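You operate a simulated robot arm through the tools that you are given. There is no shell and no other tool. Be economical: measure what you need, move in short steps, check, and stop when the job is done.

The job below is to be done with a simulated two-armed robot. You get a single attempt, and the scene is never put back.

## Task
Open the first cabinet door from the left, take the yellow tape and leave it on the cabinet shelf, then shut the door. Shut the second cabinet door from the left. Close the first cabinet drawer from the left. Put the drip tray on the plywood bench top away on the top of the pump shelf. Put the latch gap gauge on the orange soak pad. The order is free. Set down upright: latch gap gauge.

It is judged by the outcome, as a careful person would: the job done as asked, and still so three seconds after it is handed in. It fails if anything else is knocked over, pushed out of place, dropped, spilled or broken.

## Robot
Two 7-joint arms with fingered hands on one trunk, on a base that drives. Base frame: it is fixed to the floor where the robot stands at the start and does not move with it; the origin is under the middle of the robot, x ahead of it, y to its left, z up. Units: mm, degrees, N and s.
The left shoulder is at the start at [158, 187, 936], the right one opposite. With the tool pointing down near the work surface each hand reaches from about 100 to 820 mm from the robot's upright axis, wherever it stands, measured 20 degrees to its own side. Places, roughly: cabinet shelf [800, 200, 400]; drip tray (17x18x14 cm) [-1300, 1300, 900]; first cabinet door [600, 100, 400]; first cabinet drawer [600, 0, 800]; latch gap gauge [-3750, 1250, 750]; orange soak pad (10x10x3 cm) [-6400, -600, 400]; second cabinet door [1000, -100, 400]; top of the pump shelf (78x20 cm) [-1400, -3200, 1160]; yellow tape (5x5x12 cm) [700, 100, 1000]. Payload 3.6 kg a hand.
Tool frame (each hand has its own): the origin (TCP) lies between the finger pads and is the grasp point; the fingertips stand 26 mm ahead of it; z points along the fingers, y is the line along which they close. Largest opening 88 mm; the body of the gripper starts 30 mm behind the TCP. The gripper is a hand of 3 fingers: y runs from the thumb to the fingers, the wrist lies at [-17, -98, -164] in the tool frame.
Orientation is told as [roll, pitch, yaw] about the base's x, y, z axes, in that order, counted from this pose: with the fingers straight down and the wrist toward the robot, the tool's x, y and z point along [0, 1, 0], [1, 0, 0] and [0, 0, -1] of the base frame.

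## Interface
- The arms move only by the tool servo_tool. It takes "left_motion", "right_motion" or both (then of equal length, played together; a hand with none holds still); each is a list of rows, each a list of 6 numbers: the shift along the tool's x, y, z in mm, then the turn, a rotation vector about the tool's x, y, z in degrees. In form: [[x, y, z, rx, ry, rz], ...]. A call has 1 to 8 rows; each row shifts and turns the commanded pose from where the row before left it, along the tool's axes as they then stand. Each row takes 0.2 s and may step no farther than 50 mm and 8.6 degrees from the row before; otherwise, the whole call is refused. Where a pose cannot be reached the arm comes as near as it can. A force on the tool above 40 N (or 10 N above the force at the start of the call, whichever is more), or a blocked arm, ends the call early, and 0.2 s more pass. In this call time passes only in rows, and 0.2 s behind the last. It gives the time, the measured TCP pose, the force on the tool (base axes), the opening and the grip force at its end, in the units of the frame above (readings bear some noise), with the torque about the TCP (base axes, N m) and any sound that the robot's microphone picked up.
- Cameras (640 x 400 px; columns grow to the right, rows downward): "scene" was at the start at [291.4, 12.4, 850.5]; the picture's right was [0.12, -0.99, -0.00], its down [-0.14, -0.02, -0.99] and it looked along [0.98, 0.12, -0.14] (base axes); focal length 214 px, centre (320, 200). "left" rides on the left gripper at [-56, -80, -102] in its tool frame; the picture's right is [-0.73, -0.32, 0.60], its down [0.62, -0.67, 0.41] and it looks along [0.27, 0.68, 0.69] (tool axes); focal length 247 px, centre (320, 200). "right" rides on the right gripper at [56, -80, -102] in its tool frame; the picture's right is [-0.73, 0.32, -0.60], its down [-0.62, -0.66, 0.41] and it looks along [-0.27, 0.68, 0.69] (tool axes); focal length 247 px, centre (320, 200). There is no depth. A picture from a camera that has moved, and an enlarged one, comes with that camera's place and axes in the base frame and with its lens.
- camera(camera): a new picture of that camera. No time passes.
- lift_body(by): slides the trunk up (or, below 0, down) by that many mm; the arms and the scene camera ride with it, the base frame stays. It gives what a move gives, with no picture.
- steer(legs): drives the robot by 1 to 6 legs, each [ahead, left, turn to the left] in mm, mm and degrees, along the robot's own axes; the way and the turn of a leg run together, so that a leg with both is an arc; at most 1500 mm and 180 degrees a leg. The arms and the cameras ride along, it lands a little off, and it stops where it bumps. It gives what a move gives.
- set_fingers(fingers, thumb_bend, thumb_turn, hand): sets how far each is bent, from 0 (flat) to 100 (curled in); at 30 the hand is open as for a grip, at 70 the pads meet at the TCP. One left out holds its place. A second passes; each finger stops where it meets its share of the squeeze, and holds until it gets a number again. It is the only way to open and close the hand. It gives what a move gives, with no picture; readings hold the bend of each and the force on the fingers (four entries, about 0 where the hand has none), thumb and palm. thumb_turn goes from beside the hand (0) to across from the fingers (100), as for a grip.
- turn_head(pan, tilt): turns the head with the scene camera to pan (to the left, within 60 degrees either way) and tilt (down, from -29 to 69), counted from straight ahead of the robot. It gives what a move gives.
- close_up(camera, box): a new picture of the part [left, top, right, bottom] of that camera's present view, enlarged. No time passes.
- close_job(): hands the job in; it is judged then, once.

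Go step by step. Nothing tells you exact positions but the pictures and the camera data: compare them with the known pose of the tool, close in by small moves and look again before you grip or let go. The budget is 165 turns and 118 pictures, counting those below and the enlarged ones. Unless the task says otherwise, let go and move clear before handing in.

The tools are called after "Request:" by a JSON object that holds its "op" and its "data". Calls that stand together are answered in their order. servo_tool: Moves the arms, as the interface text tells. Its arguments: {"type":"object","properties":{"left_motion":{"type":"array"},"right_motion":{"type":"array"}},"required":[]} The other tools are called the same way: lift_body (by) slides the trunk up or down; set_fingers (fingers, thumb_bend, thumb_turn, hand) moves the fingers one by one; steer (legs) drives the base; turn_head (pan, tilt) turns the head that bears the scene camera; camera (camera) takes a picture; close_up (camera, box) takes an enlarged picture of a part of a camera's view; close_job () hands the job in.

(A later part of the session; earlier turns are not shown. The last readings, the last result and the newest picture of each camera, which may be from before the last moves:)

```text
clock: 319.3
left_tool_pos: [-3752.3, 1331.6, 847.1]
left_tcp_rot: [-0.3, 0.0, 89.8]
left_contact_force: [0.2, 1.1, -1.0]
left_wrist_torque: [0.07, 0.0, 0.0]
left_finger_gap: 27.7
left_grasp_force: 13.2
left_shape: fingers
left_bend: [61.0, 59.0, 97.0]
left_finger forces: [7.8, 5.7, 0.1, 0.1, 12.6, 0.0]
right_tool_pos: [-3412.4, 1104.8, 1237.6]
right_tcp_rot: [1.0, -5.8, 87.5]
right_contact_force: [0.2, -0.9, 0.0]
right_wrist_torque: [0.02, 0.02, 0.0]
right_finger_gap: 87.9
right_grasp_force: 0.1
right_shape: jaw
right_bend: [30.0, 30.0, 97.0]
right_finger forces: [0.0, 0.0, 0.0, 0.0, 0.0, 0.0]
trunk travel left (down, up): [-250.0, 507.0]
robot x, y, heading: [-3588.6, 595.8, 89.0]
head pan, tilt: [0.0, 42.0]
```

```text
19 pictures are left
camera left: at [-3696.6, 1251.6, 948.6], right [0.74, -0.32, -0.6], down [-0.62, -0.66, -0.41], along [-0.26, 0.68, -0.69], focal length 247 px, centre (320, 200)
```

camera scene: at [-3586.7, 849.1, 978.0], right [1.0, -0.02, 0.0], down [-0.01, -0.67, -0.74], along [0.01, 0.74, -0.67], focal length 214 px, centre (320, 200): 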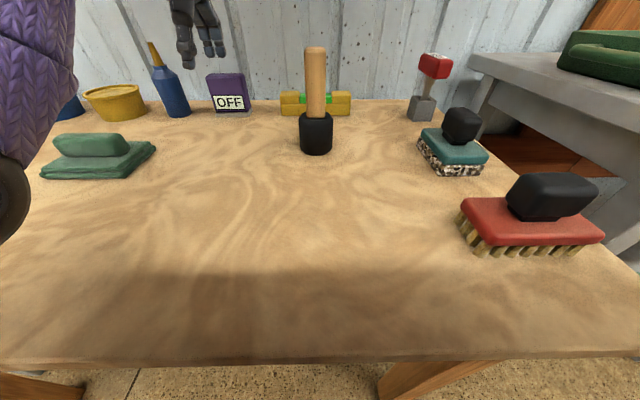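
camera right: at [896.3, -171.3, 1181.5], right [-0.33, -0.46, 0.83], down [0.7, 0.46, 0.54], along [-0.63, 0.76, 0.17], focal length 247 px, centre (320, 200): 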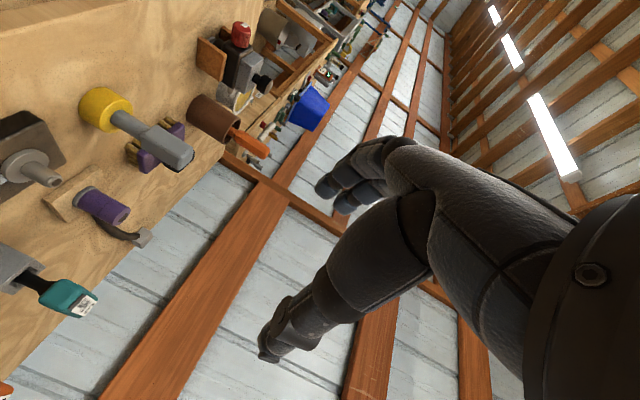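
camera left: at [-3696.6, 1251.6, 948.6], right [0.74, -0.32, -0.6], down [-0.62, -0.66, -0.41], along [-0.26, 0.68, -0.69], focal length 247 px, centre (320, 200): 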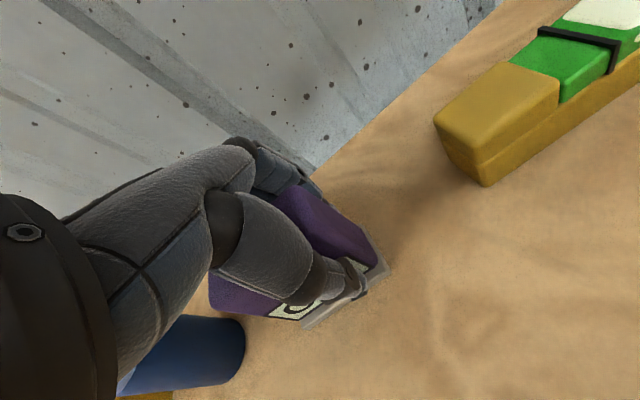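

Gripped firmly (28 mm, 13 N). Lift 70 mm and back away from the bench.

Request:
{"op": "lift_body", "data": {"by": 70}}

Request:
{"op": "steer", "data": {"legs": [[-500, 0, 0]]}}

Request:
{"op": "lift_body", "data": {"by": 250}}

Request:
{"op": "steer", "data": {"legs": [[0, 0, 90]]}}

Request:
{"op": "turn_head", "data": {"pan": 10, "tilt": 22}}

Request:
{"op": "camera", "data": {"camera": "scene"}}

```text
clock: 320.4
left_tool_pos: [-3752.9, 1334.2, 915.4]
left_tcp_rot: [-0.1, 0.1, 89.8]
left_contact_force: [1.6, 0.6, -1.6]
left_wrist_torque: [0.02, -0.04, -0.02]
left_finger_gap: 27.6
left_grasp_force: 12.6
left_shape: fingers
left_bend: [61.0, 59.0, 97.0]
left_finger forces: [8.5, 4.1, 0.0, 0.0, 12.5, 0.0]
right_tool_pos: [-3411.8, 1104.8, 1307.8]
right_tcp_rot: [1.2, -5.7, 87.6]
right_contact_force: [-0.1, 0.5, 0.0]
right_wrist_torque: [-0.01, 0.0, -0.05]
right_finger_gap: 87.8
right_grasp_force: 0.1
right_shape: jaw
right_bend: [30.0, 30.0, 97.0]
right_finger forces: [0.0, 0.0, 0.1, 0.1, 0.1, 0.0]
trunk travel left (down, up): [-320.0, 437.0]
robot x, y, heading: [-3585.7, 598.9, 89.0]
head pan, tilt: [0.0, 42.0]
```

```text
clock: 323.3
left_tool_pos: [-3766.3, 829.0, 917.9]
left_tcp_rot: [-0.2, -0.1, 90.5]
left_contact_force: [-0.1, -0.1, -3.1]
left_wrist_torque: [0.0, 0.0, 0.0]
left_finger_gap: 27.8
left_grasp_force: 12.6
left_shape: fingers
left_bend: [61.0, 59.0, 97.0]
left_finger forces: [8.5, 4.1, 0.0, 0.0, 12.6, 0.0]
right_tool_pos: [-3422.7, 602.6, 1308.4]
right_tcp_rot: [1.2, -5.8, 88.2]
right_contact_force: [0.5, -0.1, -0.9]
right_wrist_torque: [0.0, 0.01, 0.0]
right_finger_gap: 88.0
right_grasp_force: 0.1
right_shape: jaw
right_bend: [30.0, 30.0, 97.0]
right_finger forces: [0.0, 0.0, 0.1, 0.1, 0.0, 0.1]
trunk travel left (down, up): [-320.0, 437.0]
robot x, y, heading: [-3591.0, 96.0, 89.7]
head pan, tilt: [0.0, 42.0]
```

```text
clock: 325.9
left_tool_pos: [-3765.6, 821.3, 1203.1]
left_tcp_rot: [-0.2, -2.8, 90.4]
left_contact_force: [-0.1, 0.0, -2.3]
left_wrist_torque: [0.07, -0.05, -0.01]
left_finger_gap: 27.8
left_grasp_force: 12.1
left_shape: fingers
left_bend: [61.0, 59.0, 97.0]
left_finger forces: [8.4, 4.0, 0.0, 0.0, 12.5, 0.1]
right_tool_pos: [-3422.6, 605.7, 1556.1]
right_tcp_rot: [1.1, -5.6, 88.1]
right_contact_force: [-0.6, 0.2, -0.6]
right_wrist_torque: [0.01, -0.01, -0.01]
right_finger_gap: 87.8
right_grasp_force: 0.1
right_shape: jaw
right_bend: [30.0, 30.0, 97.0]
right_finger forces: [0.1, 0.0, 0.1, 0.0, 0.0, 0.0]
trunk travel left (down, up): [-570.0, 187.0]
robot x, y, heading: [-3595.3, 99.3, 89.9]
head pan, tilt: [0.0, 42.0]
```

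```text
clock: 330.2
left_tool_pos: [-4314.5, -100.3, 1203.8]
left_tcp_rot: [-0.2, -2.9, -177.6]
left_contact_force: [0.6, 0.5, -2.7]
left_wrist_torque: [0.04, 0.02, -0.02]
left_finger_gap: 27.0
left_grasp_force: 12.0
left_shape: fingers
left_bend: [62.0, 59.0, 97.0]
left_finger forces: [8.2, 3.6, 0.0, 0.0, 12.0, 0.0]
right_tool_pos: [-4107.9, 250.8, 1557.1]
right_tcp_rot: [1.1, -5.8, -179.8]
right_contact_force: [-0.5, -0.3, 0.5]
right_wrist_torque: [0.0, 0.0, 0.03]
right_finger_gap: 88.2
right_grasp_force: 0.1
right_shape: jaw
right_bend: [30.0, 30.0, 97.0]
right_finger forces: [0.0, 0.0, 0.0, 0.1, 0.0, 0.0]
trunk travel left (down, up): [-570.0, 187.0]
robot x, y, heading: [-3596.2, 96.2, -178.3]
head pan, tilt: [0.0, 42.0]
```

```text
clock: 331.1
left_tool_pos: [-4313.4, -99.6, 1204.0]
left_tcp_rot: [-0.2, -2.8, -177.6]
left_contact_force: [0.4, 0.1, -1.4]
left_wrist_torque: [0.0, 0.01, -0.01]
left_finger_gap: 27.2
left_grasp_force: 11.4
left_shape: fingers
left_bend: [62.0, 59.0, 97.0]
left_finger forces: [8.0, 3.7, 0.0, 0.0, 11.8, 0.0]
right_tool_pos: [-4108.8, 249.9, 1557.8]
right_tcp_rot: [1.0, -5.8, -179.8]
right_contact_force: [-0.3, -0.4, -0.1]
right_wrist_torque: [-0.01, -0.01, 0.0]
right_finger_gap: 87.7
right_grasp_force: 0.1
right_shape: jaw
right_bend: [30.0, 30.0, 97.0]
right_finger forces: [0.0, 0.0, 0.0, 0.1, 0.0, 0.1]
trunk travel left (down, up): [-570.0, 187.0]
robot x, y, heading: [-3596.1, 92.2, -178.6]
head pan, tilt: [10.0, 22.0]
```

```text
18 pictures are left
camera scene: at [-3819.3, 74.9, 1347.8], right [-0.2, 0.98, 0.0], down [0.37, 0.08, -0.93], along [-0.91, -0.19, -0.38], focal length 214 px, centre (320, 200)
```

scene: 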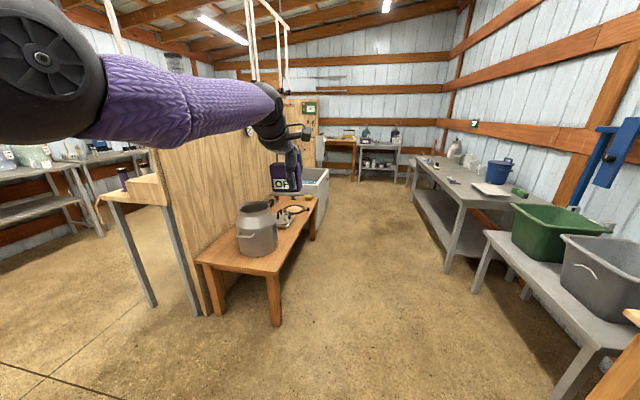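

I hold the gauge. The pad should be near (-6400, -600, 400), past the low wooden bench. I'll drive down the aisle to x≈-5750 and look left.

Request:
{"op": "steer", "data": {"legs": [[1150, -150, 0], [900, 0, 0]]}}

Request:
{"op": "turn_head", "data": {"pan": 45, "tilt": 35}}

Request:
{"op": "camera", "data": {"camera": "scene"}}

```text
clock: 341.4
left_tool_pos: [-6385.7, -42.5, 1202.8]
left_tcp_rot: [-0.1, -2.8, -176.2]
left_contact_force: [-0.1, 0.3, -2.0]
left_wrist_torque: [0.0, 0.01, 0.0]
left_finger_gap: 27.1
left_grasp_force: 12.0
left_shape: fingers
left_bend: [62.0, 59.0, 97.0]
left_finger forces: [8.1, 3.7, 0.0, 0.0, 12.0, 0.1]
right_tool_pos: [-6190.5, 313.2, 1557.2]
right_tcp_rot: [1.1, -5.7, -178.4]
right_contact_force: [0.2, -0.2, 0.1]
right_wrist_torque: [-0.02, 0.02, 0.0]
right_finger_gap: 87.7
right_grasp_force: 0.1
right_shape: jaw
right_bend: [30.0, 30.0, 97.0]
right_finger forces: [0.0, 0.0, 0.0, 0.1, 0.0, 0.0]
trunk travel left (down, up): [-570.0, 187.0]
robot x, y, heading: [-5672.2, 170.7, -176.8]
head pan, tilt: [10.0, 22.0]
```

```text
clock: 342.4
left_tool_pos: [-6385.4, -42.3, 1203.7]
left_tcp_rot: [-0.2, -2.9, -176.2]
left_contact_force: [0.0, 0.6, -2.3]
left_wrist_torque: [0.01, -0.03, -0.05]
left_finger_gap: 27.1
left_grasp_force: 12.3
left_shape: fingers
left_bend: [62.0, 59.0, 97.0]
left_finger forces: [8.2, 3.7, 0.0, 0.0, 11.9, 0.0]
right_tool_pos: [-6189.6, 312.5, 1557.7]
right_tcp_rot: [1.1, -5.8, -178.4]
right_contact_force: [0.4, -0.7, 0.1]
right_wrist_torque: [-0.02, -0.01, -0.02]
right_finger_gap: 87.8
right_grasp_force: 0.0
right_shape: jaw
right_bend: [30.0, 30.0, 97.0]
right_finger forces: [0.0, 0.1, 0.0, 0.0, 0.0, 0.1]
trunk travel left (down, up): [-570.0, 187.0]
robot x, y, heading: [-5671.0, 170.7, -177.0]
head pan, tilt: [45.0, 35.0]
```

```text
17 pictures are left
camera scene: at [-5864.1, 100.5, 1327.3], right [-0.74, 0.67, 0.0], down [0.38, 0.43, -0.82], along [-0.55, -0.61, -0.57], focal length 214 px, centre (320, 200)
```

scene: 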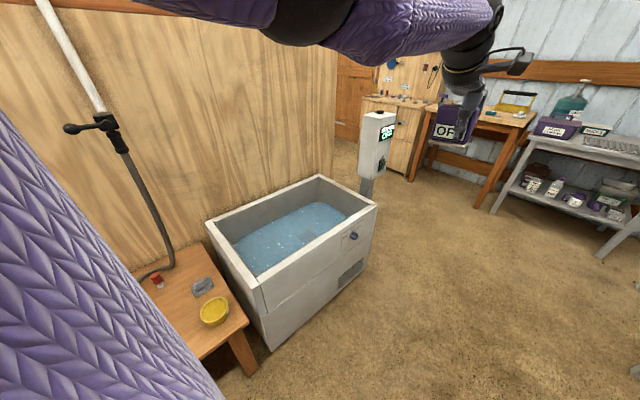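

A water bath stands where the pad is expected, and something small lies in it. I'll zoom in.

Request:
{"op": "close_up", "data": {"camera": "scene", "box": [230, 180, 390, 290]}}

```text
3.64 times, centred on (310, 235) of scene
camera zoom: at [-5864.1, 100.5, 1327.3], right [-0.74, 0.67, 0.0], down [0.38, 0.43, -0.82], along [-0.55, -0.61, -0.57], focal length 780 px, centre (356, 73)
```

zoom: 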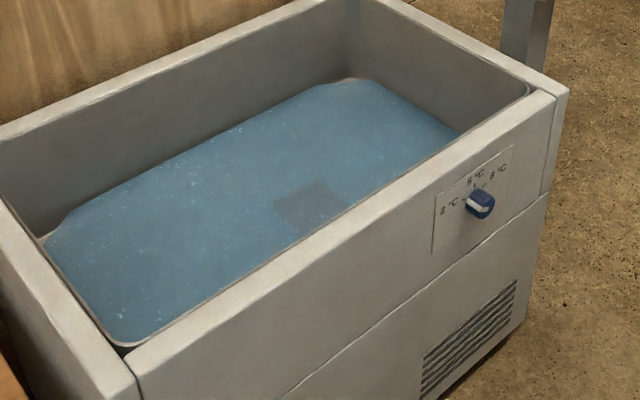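

The dark square under the water is the pad (orange seen through blue), at roughly (-6438, -650, 400). I'll turn to face the tank and strafe so the left hand is over it, then view again to fix the heights.

Request:
{"op": "steer", "data": {"legs": [[0, 0, 87], [0, -900, 0]]}}

Request:
{"op": "turn_head", "data": {"pan": 10, "tilt": 50}}

Request:
{"op": "camera", "data": {"camera": "scene"}}

```text
clock: 350.9
left_tool_pos: [-6410.4, -557.2, 1203.6]
left_tcp_rot: [-0.3, -2.8, -89.4]
left_contact_force: [-0.3, -0.5, -2.4]
left_wrist_torque: [0.0, 0.02, 0.01]
left_finger_gap: 26.7
left_grasp_force: 11.2
left_shape: fingers
left_bend: [62.0, 59.0, 97.0]
left_finger forces: [7.8, 3.4, 0.0, 0.0, 11.3, 0.0]
right_tool_pos: [-6753.7, -342.1, 1557.6]
right_tcp_rot: [1.0, -5.8, -91.5]
right_contact_force: [0.3, -0.7, 1.0]
right_wrist_torque: [0.01, 0.03, -0.01]
right_finger_gap: 87.8
right_grasp_force: 0.1
right_shape: jaw
right_bend: [30.0, 30.0, 97.0]
right_finger forces: [0.0, 0.0, 0.0, 0.0, 0.0, 0.1]
trunk travel left (down, up): [-570.0, 187.0]
robot x, y, heading: [-6584.0, 165.1, -89.9]
head pan, tilt: [45.0, 35.0]
```

```text
clock: 351.9
left_tool_pos: [-6410.0, -557.0, 1202.2]
left_tcp_rot: [-0.2, -2.8, -89.4]
left_contact_force: [0.0, 0.0, -2.3]
left_wrist_torque: [-0.01, -0.01, -0.04]
left_finger_gap: 26.4
left_grasp_force: 11.4
left_shape: fingers
left_bend: [62.0, 59.0, 97.0]
left_finger forces: [7.8, 3.3, 0.0, 0.1, 11.3, 0.0]
right_tool_pos: [-6755.1, -341.4, 1557.7]
right_tcp_rot: [1.1, -5.8, -91.7]
right_contact_force: [0.0, -0.1, 0.1]
right_wrist_torque: [0.02, -0.01, 0.03]
right_finger_gap: 88.3
right_grasp_force: 0.1
right_shape: jaw
right_bend: [30.0, 30.0, 97.0]
right_finger forces: [0.0, 0.0, 0.0, 0.0, 0.1, 0.0]
trunk travel left (down, up): [-570.0, 187.0]
robot x, y, heading: [-6585.1, 168.1, -90.2]
head pan, tilt: [10.0, 50.0]
```

```text
15 pictures are left
camera scene: at [-6571.7, -40.1, 1305.6], right [-0.98, -0.17, 0.0], down [-0.13, 0.75, -0.64], along [0.11, -0.63, -0.77], focal length 214 px, centre (320, 200)
```

scene: 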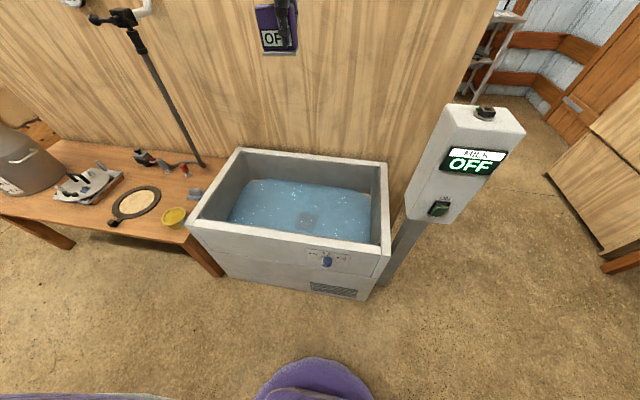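

Triangulated: pad centre ≈ (-6407, -613), top z≈430–440; tank rim z≈660, front wall at y≈-393. I'll straighten the hand, retract it a bit, drive closer and lower the trunk, staying above the rim.

Request:
{"op": "servo_tool", "data": {"left_motion": [[0, -35, 0, 2.8, 0, 0], [0, -35, 0, 0, 0, 0], [0, -35, 0, 0, 0, 0]]}}

Request:
{"op": "steer", "data": {"legs": [[160, 0, 0]]}}

Request:
{"op": "lift_body", "data": {"by": -370}}

Request:
{"op": "camera", "data": {"camera": "scene"}}

```text
clock: 352.7
left_tool_pos: [-6411.4, -451.2, 1201.1]
left_tcp_rot: [-0.2, 0.1, -89.4]
left_contact_force: [0.6, -0.6, -1.3]
left_wrist_torque: [0.01, 0.04, -0.03]
left_finger_gap: 26.5
left_grasp_force: 11.4
left_shape: fingers
left_bend: [62.0, 59.0, 97.0]
left_finger forces: [7.9, 3.4, 0.1, 0.0, 11.4, 0.1]
right_tool_pos: [-6753.4, -341.9, 1558.8]
right_tcp_rot: [1.1, -5.7, -91.6]
right_contact_force: [0.8, 0.5, 0.7]
right_wrist_torque: [-0.01, 0.02, -0.01]
right_finger_gap: 88.1
right_grasp_force: 0.0
right_shape: jaw
right_bend: [30.0, 30.0, 97.0]
right_finger forces: [0.1, 0.0, 0.1, 0.0, 0.0, 0.0]
trunk travel left (down, up): [-570.0, 187.0]
robot x, y, heading: [-6585.1, 166.4, -90.3]
head pan, tilt: [10.0, 50.0]
```

```text
clock: 354.1
left_tool_pos: [-6413.7, -612.9, 1201.6]
left_tcp_rot: [-0.3, 0.0, -89.5]
left_contact_force: [0.2, 0.3, -2.7]
left_wrist_torque: [0.01, 0.03, 0.0]
left_finger_gap: 26.5
left_grasp_force: 11.3
left_shape: fingers
left_bend: [62.0, 59.0, 97.0]
left_finger forces: [7.8, 3.5, 0.1, 0.0, 11.2, 0.0]
right_tool_pos: [-6754.7, -501.4, 1557.2]
right_tcp_rot: [1.1, -5.8, -91.7]
right_contact_force: [0.5, 0.9, 1.3]
right_wrist_torque: [0.0, 0.01, -0.01]
right_finger_gap: 87.5
right_grasp_force: 0.1
right_shape: jaw
right_bend: [30.0, 30.0, 97.0]
right_finger forces: [0.0, 0.0, 0.1, 0.1, 0.0, 0.1]
trunk travel left (down, up): [-570.0, 187.0]
robot x, y, heading: [-6583.3, 7.7, -90.1]
head pan, tilt: [10.0, 50.0]
```

```text
clock: 357.7
left_tool_pos: [-6412.4, -613.0, 832.8]
left_tcp_rot: [-0.2, -0.1, -89.5]
left_contact_force: [-0.4, 0.2, -2.5]
left_wrist_torque: [0.02, 0.0, 0.0]
left_finger_gap: 26.4
left_grasp_force: 11.4
left_shape: fingers
left_bend: [62.0, 59.0, 97.0]
left_finger forces: [7.9, 3.3, 0.0, 0.0, 11.2, 0.0]
right_tool_pos: [-6756.4, -502.0, 1187.9]
right_tcp_rot: [1.1, -5.9, -91.7]
right_contact_force: [-0.9, -0.2, -0.5]
right_wrist_torque: [0.0, -0.02, 0.0]
right_finger_gap: 87.9
right_grasp_force: 0.0
right_shape: jaw
right_bend: [30.0, 30.0, 97.0]
right_finger forces: [0.0, 0.0, 0.0, 0.1, 0.0, 0.0]
trunk travel left (down, up): [-200.0, 557.0]
robot x, y, heading: [-6585.3, 8.9, -90.3]
head pan, tilt: [10.0, 50.0]
```

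```text
14 pictures are left
camera scene: at [-6572.8, -242.7, 912.1], right [-0.99, -0.17, 0.0], down [-0.13, 0.76, -0.64], along [0.11, -0.63, -0.77], focal length 214 px, centre (320, 200)
```

scene: 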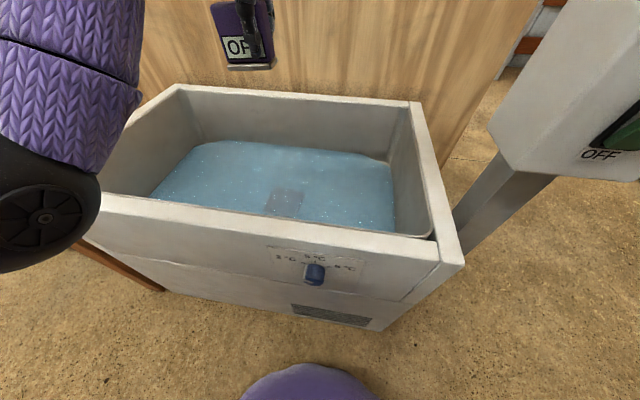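

Refined pad centre ≈ (-6411, -600, ~450). I'll shift 8 mm back and lower the hand toward the water in stages, watching the forearm and elbow.

Request:
{"op": "servo_tool", "data": {"left_motion": [[0, -8, 40, 0, 0, 0], [0, 0, 40, 0, 0, 0], [0, 0, 40, 0, 0, 0], [0, 0, 40, 0, 0, 0]]}}

Request:
{"op": "camera", "data": {"camera": "scene"}}

Request:
{"op": "camera", "data": {"camera": "left"}}

```text
clock: 358.7
left_tool_pos: [-6413.5, -604.4, 672.9]
left_tcp_rot: [-0.2, -0.2, -89.5]
left_contact_force: [0.2, -0.6, -2.1]
left_wrist_torque: [-0.02, 0.02, -0.01]
left_finger_gap: 26.4
left_grasp_force: 11.0
left_shape: fingers
left_bend: [63.0, 59.0, 97.0]
left_finger forces: [7.8, 3.4, 0.0, 0.1, 11.0, 0.0]
right_tool_pos: [-6755.8, -501.5, 1187.0]
right_tcp_rot: [1.2, -5.9, -91.6]
right_contact_force: [0.1, 0.5, 0.2]
right_wrist_torque: [0.01, -0.01, 0.03]
right_finger_gap: 87.7
right_grasp_force: 0.0
right_shape: jaw
right_bend: [30.0, 30.0, 97.0]
right_finger forces: [0.0, 0.0, 0.0, 0.1, 0.0, 0.0]
trunk travel left (down, up): [-200.0, 557.0]
robot x, y, heading: [-6584.5, 6.0, -90.5]
head pan, tilt: [10.0, 50.0]
```

```text
13 pictures are left
camera scene: at [-6572.7, -243.0, 911.9], right [-0.99, -0.17, 0.0], down [-0.13, 0.76, -0.64], along [0.11, -0.63, -0.77], focal length 214 px, centre (320, 200)
```

scene: 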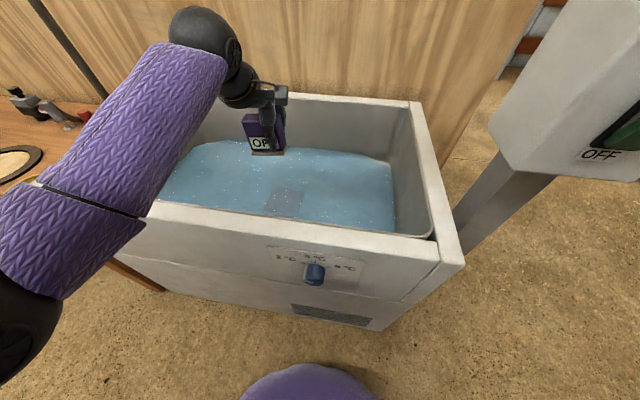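

```text
12 pictures are left
camera left: at [-6469.5, -524.6, 774.7], right [-0.74, 0.31, -0.6], down [0.62, 0.67, -0.41], along [0.27, -0.67, -0.69], focal length 247 px, centre (320, 200)
```

left: 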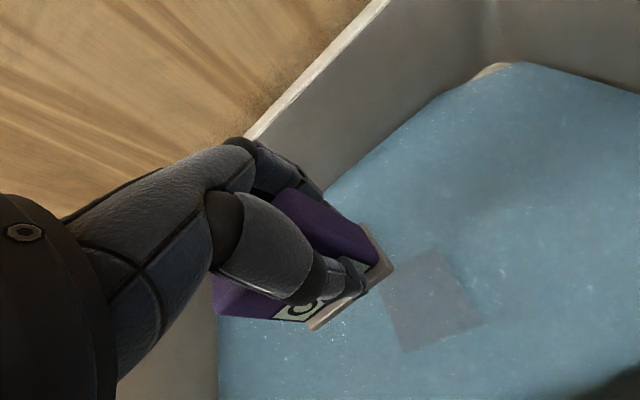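

The gauge's base is about 10 mm off the pad's centre in x, and the elbow hangs low toward the rim. I'll raise the trunk and lower the hand so the arm straightens, correcting x by -10 mm.

Request:
{"op": "lift_body", "data": {"by": 120}}

Request:
{"op": "servo_tool", "data": {"left_motion": [[-9, 0, 40, 0, 0, 0], [0, 0, 40, 0, 0, 0], [0, 0, 40, 0, 0, 0], [0, 0, 40, 0, 0, 0]]}}

Request:
{"op": "camera", "data": {"camera": "scene"}}

```text
clock: 360.2
left_tool_pos: [-6413.4, -604.9, 790.6]
left_tcp_rot: [-0.2, 0.0, -89.5]
left_contact_force: [0.1, -1.3, -1.7]
left_wrist_torque: [0.01, 0.05, 0.02]
left_finger_gap: 26.4
left_grasp_force: 10.5
left_shape: fingers
left_bend: [63.0, 59.0, 97.0]
left_finger forces: [7.7, 3.4, 0.0, 0.0, 11.1, 0.0]
right_tool_pos: [-6755.4, -502.0, 1307.9]
right_tcp_rot: [1.1, -5.8, -91.6]
right_contact_force: [-0.2, 0.0, 0.8]
right_wrist_torque: [0.03, -0.01, 0.04]
right_finger_gap: 87.8
right_grasp_force: 0.1
right_shape: jaw
right_bend: [30.0, 30.0, 97.0]
right_finger forces: [0.0, 0.0, 0.0, 0.0, 0.0, 0.0]
trunk travel left (down, up): [-320.0, 437.0]
robot x, y, heading: [-6582.3, 10.0, -90.1]
head pan, tilt: [10.0, 50.0]
```

```text
clock: 361.2
left_tool_pos: [-6424.4, -606.1, 633.2]
left_tcp_rot: [-0.2, -0.1, -89.6]
left_contact_force: [0.0, -0.1, -1.9]
left_wrist_torque: [-0.01, 0.01, 0.04]
left_finger_gap: 26.0
left_grasp_force: 11.1
left_shape: fingers
left_bend: [63.0, 59.0, 97.0]
left_finger forces: [7.6, 3.3, 0.0, 0.0, 10.9, 0.1]
right_tool_pos: [-6755.3, -503.0, 1308.2]
right_tcp_rot: [1.1, -5.8, -91.8]
right_contact_force: [0.1, -0.4, 0.1]
right_wrist_torque: [-0.03, 0.01, 0.01]
right_finger_gap: 88.0
right_grasp_force: 0.0
right_shape: jaw
right_bend: [30.0, 30.0, 97.0]
right_finger forces: [0.0, 0.0, 0.0, 0.0, 0.0, 0.0]
trunk travel left (down, up): [-320.0, 437.0]
robot x, y, heading: [-6584.5, 11.4, -89.9]
head pan, tilt: [10.0, 50.0]
```

```text
11 pictures are left
camera scene: at [-6572.8, -222.0, 1042.8], right [-0.99, -0.17, 0.0], down [-0.13, 0.76, -0.64], along [0.11, -0.63, -0.77], focal length 214 px, centre (320, 200)
```

scene: 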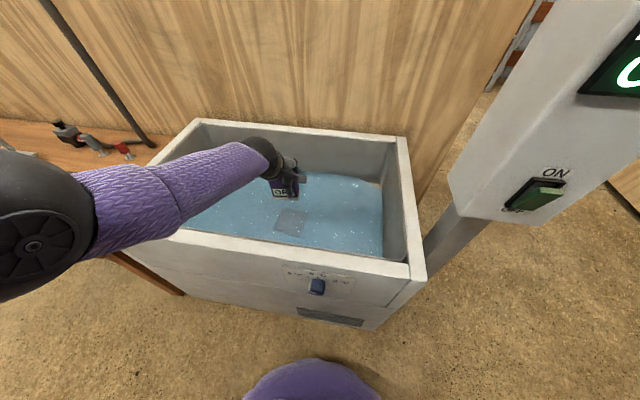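

The elbow is higher now. Raise the trunk another 50 mm and lower the hand 150 mm.

Request:
{"op": "lift_body", "data": {"by": 50}}

Request:
{"op": "servo_tool", "data": {"left_motion": [[6, 4, 40, 0, 0, 0], [0, 0, 40, 0, 0, 0], [0, 0, 40, 0, 0, 0], [0, 0, 25, 0, 0, 0]]}}

Request:
{"op": "camera", "data": {"camera": "scene"}}

Request:
{"op": "camera", "data": {"camera": "left"}}

```text
clock: 362.1
left_tool_pos: [-6423.0, -604.5, 681.4]
left_tcp_rot: [-0.2, 0.0, -89.5]
left_contact_force: [-0.8, -0.7, -2.7]
left_wrist_torque: [0.02, 0.01, 0.0]
left_finger_gap: 26.2
left_grasp_force: 10.8
left_shape: fingers
left_bend: [63.0, 59.0, 97.0]
left_finger forces: [7.6, 3.3, 0.0, 0.0, 10.7, 0.0]
right_tool_pos: [-6755.8, -500.8, 1357.0]
right_tcp_rot: [1.0, -5.8, -91.7]
right_contact_force: [-0.3, -0.6, 0.4]
right_wrist_torque: [-0.03, -0.01, 0.04]
right_finger_gap: 88.0
right_grasp_force: 0.1
right_shape: jaw
right_bend: [30.0, 30.0, 97.0]
right_finger forces: [0.1, 0.0, 0.0, 0.0, 0.0, 0.0]
trunk travel left (down, up): [-370.0, 387.0]
robot x, y, heading: [-6583.2, 10.6, -90.3]
head pan, tilt: [10.0, 50.0]
```

```text
clock: 363.1
left_tool_pos: [-6418.6, -576.2, 653.0]
left_tcp_rot: [-0.2, 0.1, -89.6]
left_contact_force: [-0.9, 0.1, -1.8]
left_wrist_torque: [-0.02, 0.03, 0.02]
left_finger_gap: 25.8
left_grasp_force: 10.9
left_shape: fingers
left_bend: [63.0, 59.0, 97.0]
left_finger forces: [7.6, 3.3, 0.1, 0.1, 11.0, 0.1]
left hand out of reach, approached as far as the arm can: row 1, 2, 3, 4
right_tool_pos: [-6754.6, -501.5, 1358.7]
right_tcp_rot: [1.1, -5.8, -91.7]
right_contact_force: [-0.5, 0.1, -0.5]
right_wrist_torque: [0.02, 0.0, -0.04]
right_finger_gap: 87.7
right_grasp_force: 0.0
right_shape: jaw
right_bend: [30.0, 30.0, 97.0]
right_finger forces: [0.1, 0.1, 0.0, 0.0, 0.1, 0.0]
trunk travel left (down, up): [-370.0, 387.0]
robot x, y, heading: [-6583.5, 11.8, -90.3]
head pan, tilt: [10.0, 50.0]
```

```text
10 pictures are left
camera scene: at [-6572.6, -214.4, 1096.8], right [-0.99, -0.17, 0.0], down [-0.13, 0.76, -0.64], along [0.11, -0.63, -0.77], focal length 214 px, centre (320, 200)
```

scene: 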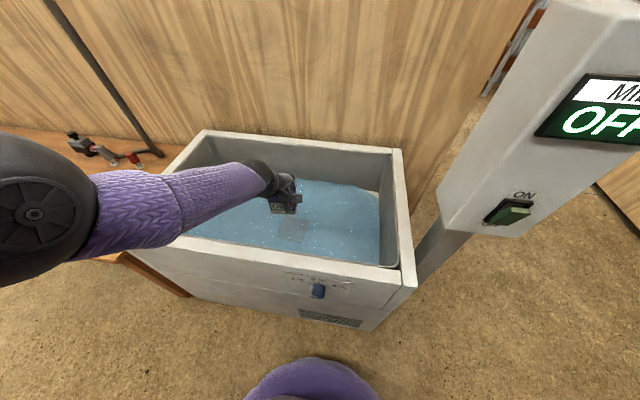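

```text
9 pictures are left
camera left: at [-6474.0, -496.8, 754.9], right [-0.74, 0.31, -0.6], down [0.62, 0.67, -0.41], along [0.27, -0.67, -0.69], focal length 247 px, centre (320, 200)
```

left: 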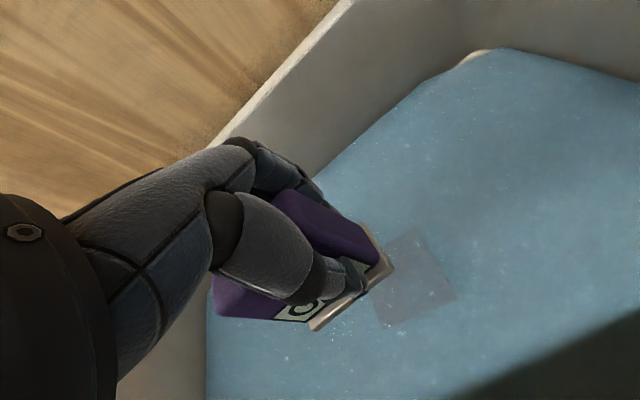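

The arm is fully stretched at this distance and its forearm would come close to the rim. I'll raise clear, drive 130 mm nearer to the tank for a steeper arm, and retract the hand over the pad.

Request:
{"op": "lift_body", "data": {"by": 160}}

Request:
{"op": "steer", "data": {"legs": [[130, 0, 0]]}}

Request:
{"op": "servo_tool", "data": {"left_motion": [[-3, -35, 20, 0, 0, 0], [-3, -35, 20, 0, 0, 0], [0, -35, 20, 0, 0, 0], [0, 0, 20, 0, 0, 0]]}}

```text
clock: 365.0
left_tool_pos: [-6417.6, -586.6, 846.1]
left_tcp_rot: [-0.4, -3.3, -89.5]
left_contact_force: [-0.1, 0.3, -1.2]
left_wrist_torque: [0.02, 0.0, -0.03]
left_finger_gap: 26.0
left_grasp_force: 10.6
left_shape: fingers
left_bend: [63.0, 59.0, 97.0]
left_finger forces: [7.7, 3.4, 0.1, 0.0, 11.0, 0.0]
right_tool_pos: [-6754.8, -502.6, 1516.5]
right_tcp_rot: [1.1, -5.8, -91.7]
right_contact_force: [1.0, 0.2, 0.6]
right_wrist_torque: [0.01, -0.02, -0.03]
right_finger_gap: 87.9
right_grasp_force: 0.0
right_shape: jaw
right_bend: [30.0, 30.0, 97.0]
right_finger forces: [0.0, 0.0, 0.0, 0.0, 0.0, 0.0]
trunk travel left (down, up): [-530.0, 227.0]
robot x, y, heading: [-6587.3, 8.6, -90.1]
head pan, tilt: [10.0, 50.0]
```

```text
clock: 366.3
left_tool_pos: [-6417.1, -707.6, 845.4]
left_tcp_rot: [-0.2, -3.4, -89.4]
left_contact_force: [0.4, 0.7, -2.6]
left_wrist_torque: [0.02, 0.07, 0.01]
left_finger_gap: 26.1
left_grasp_force: 11.0
left_shape: fingers
left_bend: [63.0, 59.0, 97.0]
left_finger forces: [7.6, 3.4, 0.0, 0.0, 11.0, 0.0]
right_tool_pos: [-6755.1, -621.1, 1516.3]
right_tcp_rot: [1.1, -5.6, -91.6]
right_contact_force: [0.3, -1.3, -0.2]
right_wrist_torque: [0.0, 0.01, 0.05]
right_finger_gap: 88.1
right_grasp_force: 0.1
right_shape: jaw
right_bend: [30.0, 30.0, 97.0]
right_finger forces: [0.0, 0.0, 0.0, 0.1, 0.0, 0.0]
trunk travel left (down, up): [-530.0, 227.0]
robot x, y, heading: [-6583.0, -114.9, -90.2]
head pan, tilt: [10.0, 50.0]
stopped in leg 1: the robot was blocked; the commanded pose is now the measured one
```

```text
clock: 367.3
left_tool_pos: [-6425.5, -610.4, 756.9]
left_tcp_rot: [-0.2, -3.4, -89.7]
left_contact_force: [0.8, 0.4, -3.3]
left_wrist_torque: [-0.04, 0.02, 0.01]
left_finger_gap: 25.8
left_grasp_force: 11.0
left_shape: fingers
left_bend: [63.0, 59.0, 96.0]
left_finger forces: [7.7, 3.2, 0.0, 0.0, 11.0, 0.0]
left hand out of reach, approached as far as the arm can: row 1, 2, 3, 4
right_tool_pos: [-6753.5, -620.9, 1517.2]
right_tcp_rot: [1.1, -5.9, -91.6]
right_contact_force: [0.2, -0.5, -0.1]
right_wrist_torque: [-0.01, 0.0, 0.0]
right_finger_gap: 88.1
right_grasp_force: 0.1
right_shape: jaw
right_bend: [30.0, 30.0, 97.0]
right_finger forces: [0.1, 0.0, 0.0, 0.0, 0.0, 0.0]
trunk travel left (down, up): [-530.0, 227.0]
robot x, y, heading: [-6586.1, -110.8, -90.5]
head pan, tilt: [10.0, 50.0]
```

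The robot just touched the tank; I'll back off 12 mm, level the hand, and lower with the trunk.

Request:
{"op": "steer", "data": {"legs": [[-12, 0, 0]]}}

Request:
{"op": "servo_tool", "data": {"left_motion": [[0, 0, -6, 3.4, 0, 0]]}}

Request:
{"op": "lift_body", "data": {"by": -150}}

Request:
{"op": "camera", "data": {"camera": "scene"}}

Request:
{"op": "camera", "data": {"camera": "left"}}

```text
clock: 368.1
left_tool_pos: [-6425.4, -599.0, 755.9]
left_tcp_rot: [-0.2, -3.4, -89.5]
left_contact_force: [0.2, 0.5, -2.1]
left_wrist_torque: [0.04, 0.04, 0.0]
left_finger_gap: 25.8
left_grasp_force: 10.9
left_shape: fingers
left_bend: [63.0, 59.0, 96.0]
left_finger forces: [7.6, 3.3, 0.1, 0.0, 11.0, 0.0]
right_tool_pos: [-6755.6, -609.8, 1517.6]
right_tcp_rot: [1.2, -5.8, -91.6]
right_contact_force: [0.1, -0.3, -0.7]
right_wrist_torque: [0.02, 0.0, 0.01]
right_finger_gap: 88.2
right_grasp_force: 0.1
right_shape: jaw
right_bend: [30.0, 30.0, 97.0]
right_finger forces: [0.0, 0.0, 0.0, 0.0, 0.1, 0.0]
trunk travel left (down, up): [-530.0, 227.0]
robot x, y, heading: [-6585.7, -101.0, -90.3]
head pan, tilt: [10.0, 50.0]
```

```text
clock: 368.5
left_tool_pos: [-6426.1, -599.7, 760.3]
left_tcp_rot: [-0.2, 0.0, -89.6]
left_contact_force: [0.0, -0.7, -1.6]
left_wrist_torque: [0.01, 0.03, 0.0]
left_finger_gap: 26.2
left_grasp_force: 10.4
left_shape: fingers
left_bend: [63.0, 59.0, 96.0]
left_finger forces: [7.7, 3.4, 0.0, 0.0, 11.0, 0.0]
right_tool_pos: [-6754.7, -609.1, 1517.2]
right_tcp_rot: [1.1, -5.8, -91.6]
right_contact_force: [0.3, -0.1, -0.1]
right_wrist_torque: [0.02, 0.03, -0.02]
right_finger_gap: 87.9
right_grasp_force: 0.0
right_shape: jaw
right_bend: [30.0, 30.0, 97.0]
right_finger forces: [0.0, 0.0, 0.1, 0.0, 0.0, 0.1]
trunk travel left (down, up): [-530.0, 227.0]
robot x, y, heading: [-6586.9, -102.1, -90.4]
head pan, tilt: [10.0, 50.0]
```

```text
clock: 370.2
left_tool_pos: [-6425.0, -585.3, 583.6]
left_tcp_rot: [-0.2, 3.2, -89.5]
left_contact_force: [0.7, -0.3, -1.8]
left_wrist_torque: [-0.01, 0.02, -0.01]
left_finger_gap: 25.9
left_grasp_force: 11.2
left_shape: fingers
left_bend: [63.0, 59.0, 96.0]
left_finger forces: [7.6, 3.4, 0.1, 0.0, 10.8, 0.0]
right_tool_pos: [-6754.8, -607.3, 1368.2]
right_tcp_rot: [1.2, -5.8, -91.7]
right_contact_force: [0.4, 1.5, -0.1]
right_wrist_torque: [0.0, -0.01, 0.04]
right_finger_gap: 87.9
right_grasp_force: 0.0
right_shape: jaw
right_bend: [30.0, 30.0, 97.0]
right_finger forces: [0.1, 0.0, 0.0, 0.1, 0.0, 0.1]
trunk travel left (down, up): [-380.0, 377.0]
robot x, y, heading: [-6588.0, -96.8, -90.1]
head pan, tilt: [10.0, 50.0]
```

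```text
8 pictures are left
camera scene: at [-6572.8, -319.6, 1107.7], right [-0.99, -0.17, 0.0], down [-0.13, 0.75, -0.64], along [0.11, -0.63, -0.77], focal length 214 px, centre (320, 200)
```

scene: 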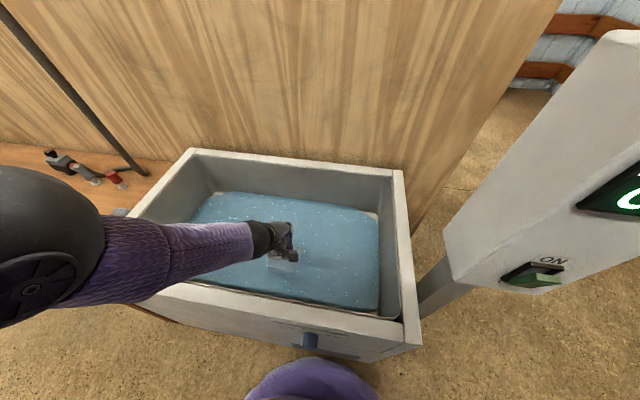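

```text
7 pictures are left
camera left: at [-6481.6, -511.0, 690.8], right [-0.74, 0.34, -0.58], down [0.62, 0.69, -0.38], along [0.27, -0.63, -0.73], focal length 247 px, centre (320, 200)
```

left: 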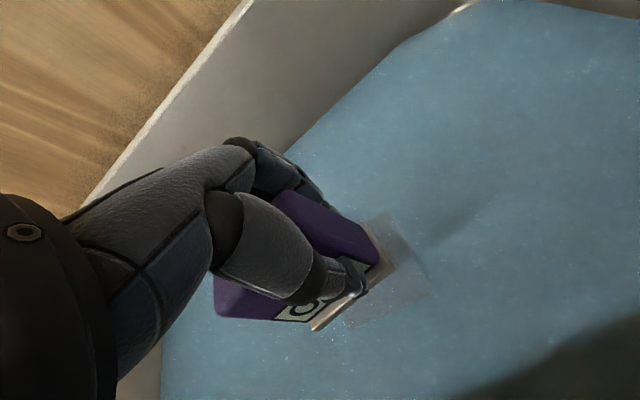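

The lowering shifted the hand slightly (y -585, pitch 3°). I'll level it, re-centre over the pad, and lower 50 mm more.

Request:
{"op": "servo_tool", "data": {"left_motion": [[0, 8, 0, -3.2, 0, 0], [0, 8, 0, 0, 0, 0]]}}

Request:
{"op": "lift_body", "data": {"by": -50}}

```text
clock: 370.8
left_tool_pos: [-6426.4, -595.9, 588.6]
left_tcp_rot: [-0.3, 0.0, -89.5]
left_contact_force: [-0.5, -0.2, -2.1]
left_wrist_torque: [-0.01, 0.02, -0.01]
left_finger_gap: 26.2
left_grasp_force: 11.0
left_shape: fingers
left_bend: [63.0, 59.0, 96.0]
left_finger forces: [7.6, 3.5, 0.0, 0.0, 10.7, 0.1]
left hand out of reach, approached as far as the arm can: row 2
right_tool_pos: [-6756.2, -608.7, 1367.9]
right_tcp_rot: [1.0, -5.7, -91.6]
right_contact_force: [0.2, -0.8, 0.2]
right_wrist_torque: [-0.02, 0.01, -0.01]
right_finger_gap: 88.1
right_grasp_force: 0.0
right_shape: jaw
right_bend: [30.0, 30.0, 97.0]
right_finger forces: [0.1, 0.1, 0.1, 0.1, 0.1, 0.0]
trunk travel left (down, up): [-380.0, 377.0]
robot x, y, heading: [-6581.2, -97.1, -90.2]
head pan, tilt: [10.0, 50.0]
```

```text
clock: 371.8
left_tool_pos: [-6425.0, -592.3, 528.5]
left_tcp_rot: [-0.2, 1.2, -89.5]
left_contact_force: [0.1, -0.6, -2.1]
left_wrist_torque: [0.01, 0.06, -0.02]
left_finger_gap: 26.0
left_grasp_force: 10.2
left_shape: fingers
left_bend: [63.0, 59.0, 96.0]
left_finger forces: [7.5, 3.4, 0.0, 0.0, 10.9, 0.0]
right_tool_pos: [-6755.5, -606.1, 1318.8]
right_tcp_rot: [1.1, -5.8, -91.6]
right_contact_force: [0.2, -0.6, 0.2]
right_wrist_torque: [0.0, -0.01, -0.01]
right_finger_gap: 88.0
right_grasp_force: 0.0
right_shape: jaw
right_bend: [30.0, 30.0, 97.0]
right_finger forces: [0.0, 0.0, 0.1, 0.0, 0.0, 0.0]
trunk travel left (down, up): [-330.0, 427.0]
robot x, y, heading: [-6586.3, -99.8, -89.9]
head pan, tilt: [10.0, 50.0]
```

Now at z≈528 (gauge base ≈488). Level, re-centre, and go down in small steps, watching the force.

Request:
{"op": "servo_tool", "data": {"left_motion": [[0, 6, 0, -1.2, 0, 0]]}}

Request:
{"op": "lift_body", "data": {"by": -18}}

Request:
{"op": "camera", "data": {"camera": "left"}}

```text
clock: 372.1
left_tool_pos: [-6423.9, -595.6, 528.0]
left_tcp_rot: [-0.2, 0.0, -89.5]
left_contact_force: [-0.7, 0.1, -2.2]
left_wrist_torque: [0.0, 0.02, -0.02]
left_finger_gap: 26.0
left_grasp_force: 10.3
left_shape: fingers
left_bend: [63.0, 59.0, 96.0]
left_finger forces: [7.6, 3.4, 0.0, 0.1, 10.8, 0.0]
right_tool_pos: [-6754.6, -606.2, 1317.0]
right_tcp_rot: [1.1, -5.8, -91.6]
right_contact_force: [-0.5, 0.6, 0.3]
right_wrist_torque: [-0.01, -0.01, 0.01]
right_finger_gap: 87.9
right_grasp_force: 0.0
right_shape: jaw
right_bend: [30.0, 30.0, 97.0]
right_finger forces: [0.0, 0.0, 0.0, 0.1, 0.0, 0.0]
trunk travel left (down, up): [-330.0, 427.0]
robot x, y, heading: [-6584.7, -97.8, -89.9]
head pan, tilt: [10.0, 50.0]
```

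```text
clock: 372.8
left_tool_pos: [-6424.1, -598.9, 511.4]
left_tcp_rot: [-0.2, -0.1, -89.5]
left_contact_force: [0.0, 0.6, -2.4]
left_wrist_torque: [-0.03, 0.03, -0.01]
left_finger_gap: 26.3
left_grasp_force: 11.2
left_shape: fingers
left_bend: [63.0, 59.0, 96.0]
left_finger forces: [7.6, 3.4, 0.0, 0.0, 10.9, 0.0]
right_tool_pos: [-6755.0, -607.1, 1301.2]
right_tcp_rot: [1.2, -5.8, -91.5]
right_contact_force: [0.3, -1.1, 0.0]
right_wrist_torque: [0.01, 0.0, 0.02]
right_finger_gap: 87.8
right_grasp_force: 0.1
right_shape: jaw
right_bend: [30.0, 30.0, 97.0]
right_finger forces: [0.0, 0.0, 0.1, 0.0, 0.0, 0.0]
trunk travel left (down, up): [-312.0, 445.0]
robot x, y, heading: [-6588.4, -100.1, -89.8]
head pan, tilt: [10.0, 50.0]
```

```text
6 pictures are left
camera left: at [-6480.6, -518.6, 613.2], right [-0.74, 0.31, -0.6], down [0.62, 0.67, -0.41], along [0.27, -0.67, -0.69], focal length 247 px, centre (320, 200)
```

left: 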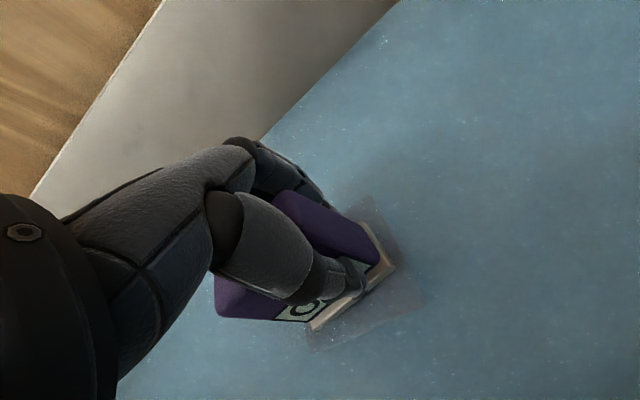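

The base is well inside the pad's outline. Continue down in small steps.

Request:
{"op": "lift_body", "data": {"by": -10}}

Request:
{"op": "lift_body", "data": {"by": -8}}

Request:
{"op": "lift_body", "data": {"by": -6}}

```text
clock: 373.4
left_tool_pos: [-6423.6, -597.3, 501.1]
left_tcp_rot: [-0.1, 0.0, -89.5]
left_contact_force: [0.3, -0.8, -2.2]
left_wrist_torque: [-0.01, 0.03, -0.03]
left_finger_gap: 26.2
left_grasp_force: 11.0
left_shape: fingers
left_bend: [63.0, 59.0, 96.0]
left_finger forces: [7.6, 3.5, 0.0, 0.0, 10.8, 0.1]
right_tool_pos: [-6754.9, -608.5, 1290.1]
right_tcp_rot: [1.1, -5.8, -91.5]
right_contact_force: [-0.6, -0.5, 0.5]
right_wrist_torque: [-0.01, 0.02, -0.01]
right_finger_gap: 88.1
right_grasp_force: 0.1
right_shape: jaw
right_bend: [30.0, 30.0, 97.0]
right_finger forces: [0.0, 0.1, 0.0, 0.0, 0.0, 0.0]
trunk travel left (down, up): [-302.0, 455.0]
robot x, y, heading: [-6590.0, -98.6, -90.1]
head pan, tilt: [10.0, 50.0]
```

```text
clock: 373.9
left_tool_pos: [-6425.3, -598.3, 493.0]
left_tcp_rot: [-0.2, 0.1, -89.4]
left_contact_force: [0.7, -1.1, 0.0]
left_wrist_torque: [-0.02, -0.05, -0.02]
left_finger_gap: 25.8
left_grasp_force: 12.0
left_shape: fingers
left_bend: [63.0, 59.0, 96.0]
left_finger forces: [7.3, 4.3, 0.0, 0.1, 11.6, 0.0]
right_tool_pos: [-6755.7, -606.9, 1282.0]
right_tcp_rot: [1.1, -5.9, -91.5]
right_contact_force: [0.0, -0.8, 0.2]
right_wrist_torque: [-0.04, 0.02, -0.01]
right_finger_gap: 88.0
right_grasp_force: 0.0
right_shape: jaw
right_bend: [30.0, 30.0, 97.0]
right_finger forces: [0.0, 0.0, 0.1, 0.0, 0.1, 0.0]
trunk travel left (down, up): [-294.0, 463.0]
robot x, y, heading: [-6582.4, -97.3, -89.9]
head pan, tilt: [10.0, 50.0]
```

```text
clock: 374.5
left_tool_pos: [-6425.1, -599.3, 490.3]
left_tcp_rot: [-0.2, -0.4, -89.6]
left_contact_force: [-0.7, 3.9, 21.1]
left_wrist_torque: [0.01, -0.01, 0.02]
left_finger_gap: 25.8
left_grasp_force: 15.3
left_shape: fingers
left_bend: [63.0, 60.0, 96.0]
left_finger forces: [8.2, 4.6, 0.0, 0.1, 17.7, 0.0]
right_tool_pos: [-6755.8, -606.4, 1276.8]
right_tcp_rot: [1.1, -5.9, -91.6]
right_contact_force: [0.6, -0.8, 0.1]
right_wrist_torque: [0.0, -0.01, -0.02]
right_finger_gap: 87.8
right_grasp_force: 0.1
right_shape: jaw
right_bend: [30.0, 30.0, 97.0]
right_finger forces: [0.0, 0.0, 0.0, 0.1, 0.0, 0.1]
trunk travel left (down, up): [-288.0, 469.0]
robot x, y, heading: [-6584.6, -100.6, -90.0]
head pan, tilt: [10.0, 50.0]
```

Contact with the pad (21 N). Ease up 4 mm, then open the hand and look before rising.

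Request:
{"op": "lift_body", "data": {"by": 4}}

Request:
{"op": "set_fingers", "data": {"hand": "left", "fingers": 30, "thumb_bend": 30}}

Request:
{"op": "camera", "data": {"camera": "left"}}

```text
clock: 375.0
left_tool_pos: [-6424.8, -596.7, 489.6]
left_tcp_rot: [0.0, 0.0, -89.5]
left_contact_force: [-0.9, -0.7, 3.5]
left_wrist_torque: [-0.09, -0.05, -0.01]
left_finger_gap: 26.2
left_grasp_force: 13.0
left_shape: fingers
left_bend: [63.0, 60.0, 96.0]
left_finger forces: [7.6, 5.4, 0.1, 0.1, 12.2, 0.0]
right_tool_pos: [-6756.4, -607.6, 1280.2]
right_tcp_rot: [1.0, -5.8, -91.6]
right_contact_force: [0.7, 0.0, -0.8]
right_wrist_torque: [0.01, 0.04, 0.02]
right_finger_gap: 88.0
right_grasp_force: 0.1
right_shape: jaw
right_bend: [30.0, 30.0, 97.0]
right_finger forces: [0.1, 0.0, 0.0, 0.1, 0.1, 0.1]
trunk travel left (down, up): [-292.0, 465.0]
robot x, y, heading: [-6585.0, -98.0, -89.7]
head pan, tilt: [10.0, 50.0]
```

```text
clock: 376.0
left_tool_pos: [-6424.9, -596.3, 491.1]
left_tcp_rot: [-0.3, 0.0, -89.5]
left_contact_force: [0.7, 0.9, 0.9]
left_wrist_torque: [-0.02, 0.0, 0.01]
left_finger_gap: 88.1
left_grasp_force: 0.0
left_shape: fingers
left_bend: [30.0, 30.0, 97.0]
left_finger forces: [0.1, 0.1, 0.1, 0.0, 0.0, 0.0]
right_tool_pos: [-6754.4, -607.3, 1279.9]
right_tcp_rot: [1.1, -5.9, -91.7]
right_contact_force: [0.1, 0.5, -0.3]
right_wrist_torque: [-0.02, 0.0, 0.06]
right_finger_gap: 87.8
right_grasp_force: 0.1
right_shape: jaw
right_bend: [30.0, 30.0, 97.0]
right_finger forces: [0.0, 0.1, 0.0, 0.1, 0.1, 0.1]
trunk travel left (down, up): [-292.0, 465.0]
robot x, y, heading: [-6585.4, -98.2, -90.1]
head pan, tilt: [10.0, 50.0]
```

```text
5 pictures are left
camera left: at [-6480.7, -518.5, 592.9], right [-0.74, 0.31, -0.6], down [0.62, 0.67, -0.41], along [0.27, -0.67, -0.69], focal length 247 px, centre (320, 200)
```

left: 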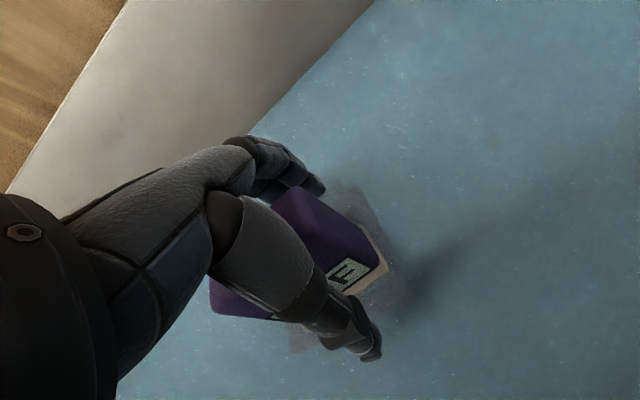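

The gauge stands on the pad. Raise the hand straight up with the trunk and look.

Request:
{"op": "lift_body", "data": {"by": 60}}

Request:
{"op": "lift_body", "data": {"by": 300}}

Request:
{"op": "steer", "data": {"legs": [[-250, 0, 0]]}}

Request:
{"op": "close_up", "data": {"camera": "scene", "box": [150, 70, 450, 260]}}

```text
clock: 377.0
left_tool_pos: [-6424.9, -603.1, 560.5]
left_tcp_rot: [-0.2, -1.3, -89.4]
left_contact_force: [0.0, 0.7, -0.2]
left_wrist_torque: [0.0, 0.01, 0.0]
left_finger_gap: 88.0
left_grasp_force: 0.1
left_shape: fingers
left_bend: [30.0, 30.0, 97.0]
left_finger forces: [0.0, 0.0, 0.0, 0.0, 0.0, 0.1]
right_tool_pos: [-6756.0, -608.5, 1338.8]
right_tcp_rot: [1.1, -5.7, -91.6]
right_contact_force: [-0.5, -0.8, -0.7]
right_wrist_torque: [0.0, 0.02, 0.0]
right_finger_gap: 88.2
right_grasp_force: 0.0
right_shape: jaw
right_bend: [30.0, 30.0, 97.0]
right_finger forces: [0.0, 0.0, 0.1, 0.0, 0.0, 0.0]
trunk travel left (down, up): [-352.0, 405.0]
robot x, y, heading: [-6580.8, -98.0, -89.8]
head pan, tilt: [10.0, 50.0]
```

```text
clock: 380.0
left_tool_pos: [-6425.9, -624.6, 904.9]
left_tcp_rot: [-0.3, -6.3, -89.5]
left_contact_force: [-0.4, -0.1, -0.1]
left_wrist_torque: [0.0, -0.02, -0.02]
left_finger_gap: 88.3
left_grasp_force: 0.1
left_shape: fingers
left_bend: [30.0, 30.0, 97.0]
left_finger forces: [0.0, 0.0, 0.0, 0.1, 0.0, 0.1]
right_tool_pos: [-6756.1, -607.9, 1638.8]
right_tcp_rot: [1.2, -5.8, -91.5]
right_contact_force: [-1.3, 0.4, -0.5]
right_wrist_torque: [-0.03, 0.0, -0.01]
right_finger_gap: 87.8
right_grasp_force: 0.0
right_shape: jaw
right_bend: [30.0, 30.0, 97.0]
right_finger forces: [0.0, 0.0, 0.0, 0.0, 0.0, 0.0]
trunk travel left (down, up): [-652.0, 105.0]
robot x, y, heading: [-6583.5, -99.0, -90.2]
head pan, tilt: [10.0, 50.0]
```

```text
clock: 381.9
left_tool_pos: [-6425.2, -375.1, 904.6]
left_tcp_rot: [-0.3, -6.3, -89.6]
left_contact_force: [-0.3, -0.6, -0.6]
left_wrist_torque: [0.02, -0.01, 0.01]
left_finger_gap: 87.9
left_grasp_force: 0.1
left_shape: fingers
left_bend: [30.0, 30.0, 97.0]
left_finger forces: [0.1, 0.0, 0.0, 0.0, 0.1, 0.0]
right_tool_pos: [-6756.0, -355.8, 1639.4]
right_tcp_rot: [1.1, -5.8, -91.8]
right_contact_force: [0.0, 0.4, 0.8]
right_wrist_torque: [-0.02, 0.0, -0.01]
right_finger_gap: 87.9
right_grasp_force: 0.1
right_shape: jaw
right_bend: [30.0, 30.0, 97.0]
right_finger forces: [0.0, 0.0, 0.1, 0.1, 0.0, 0.0]
trunk travel left (down, up): [-652.0, 105.0]
robot x, y, heading: [-6580.1, 155.1, -90.3]
head pan, tilt: [10.0, 50.0]
```

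```text
2.11 times, centred on (300, 165) of scene
camera zoom: at [-6572.5, -53.8, 1388.5], right [-0.99, -0.17, 0.0], down [-0.13, 0.76, -0.64], along [0.11, -0.63, -0.77], focal length 452 px, centre (362, 274)
```

zoom: 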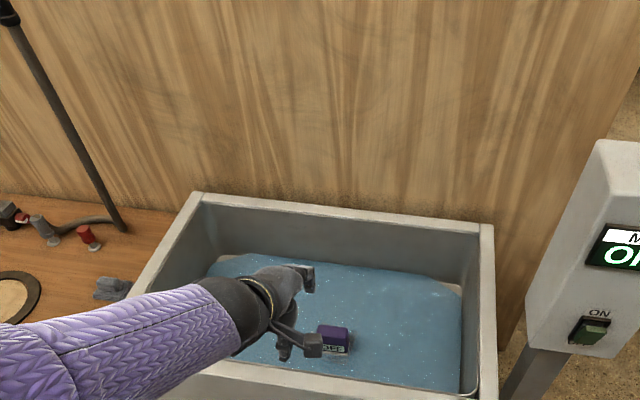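

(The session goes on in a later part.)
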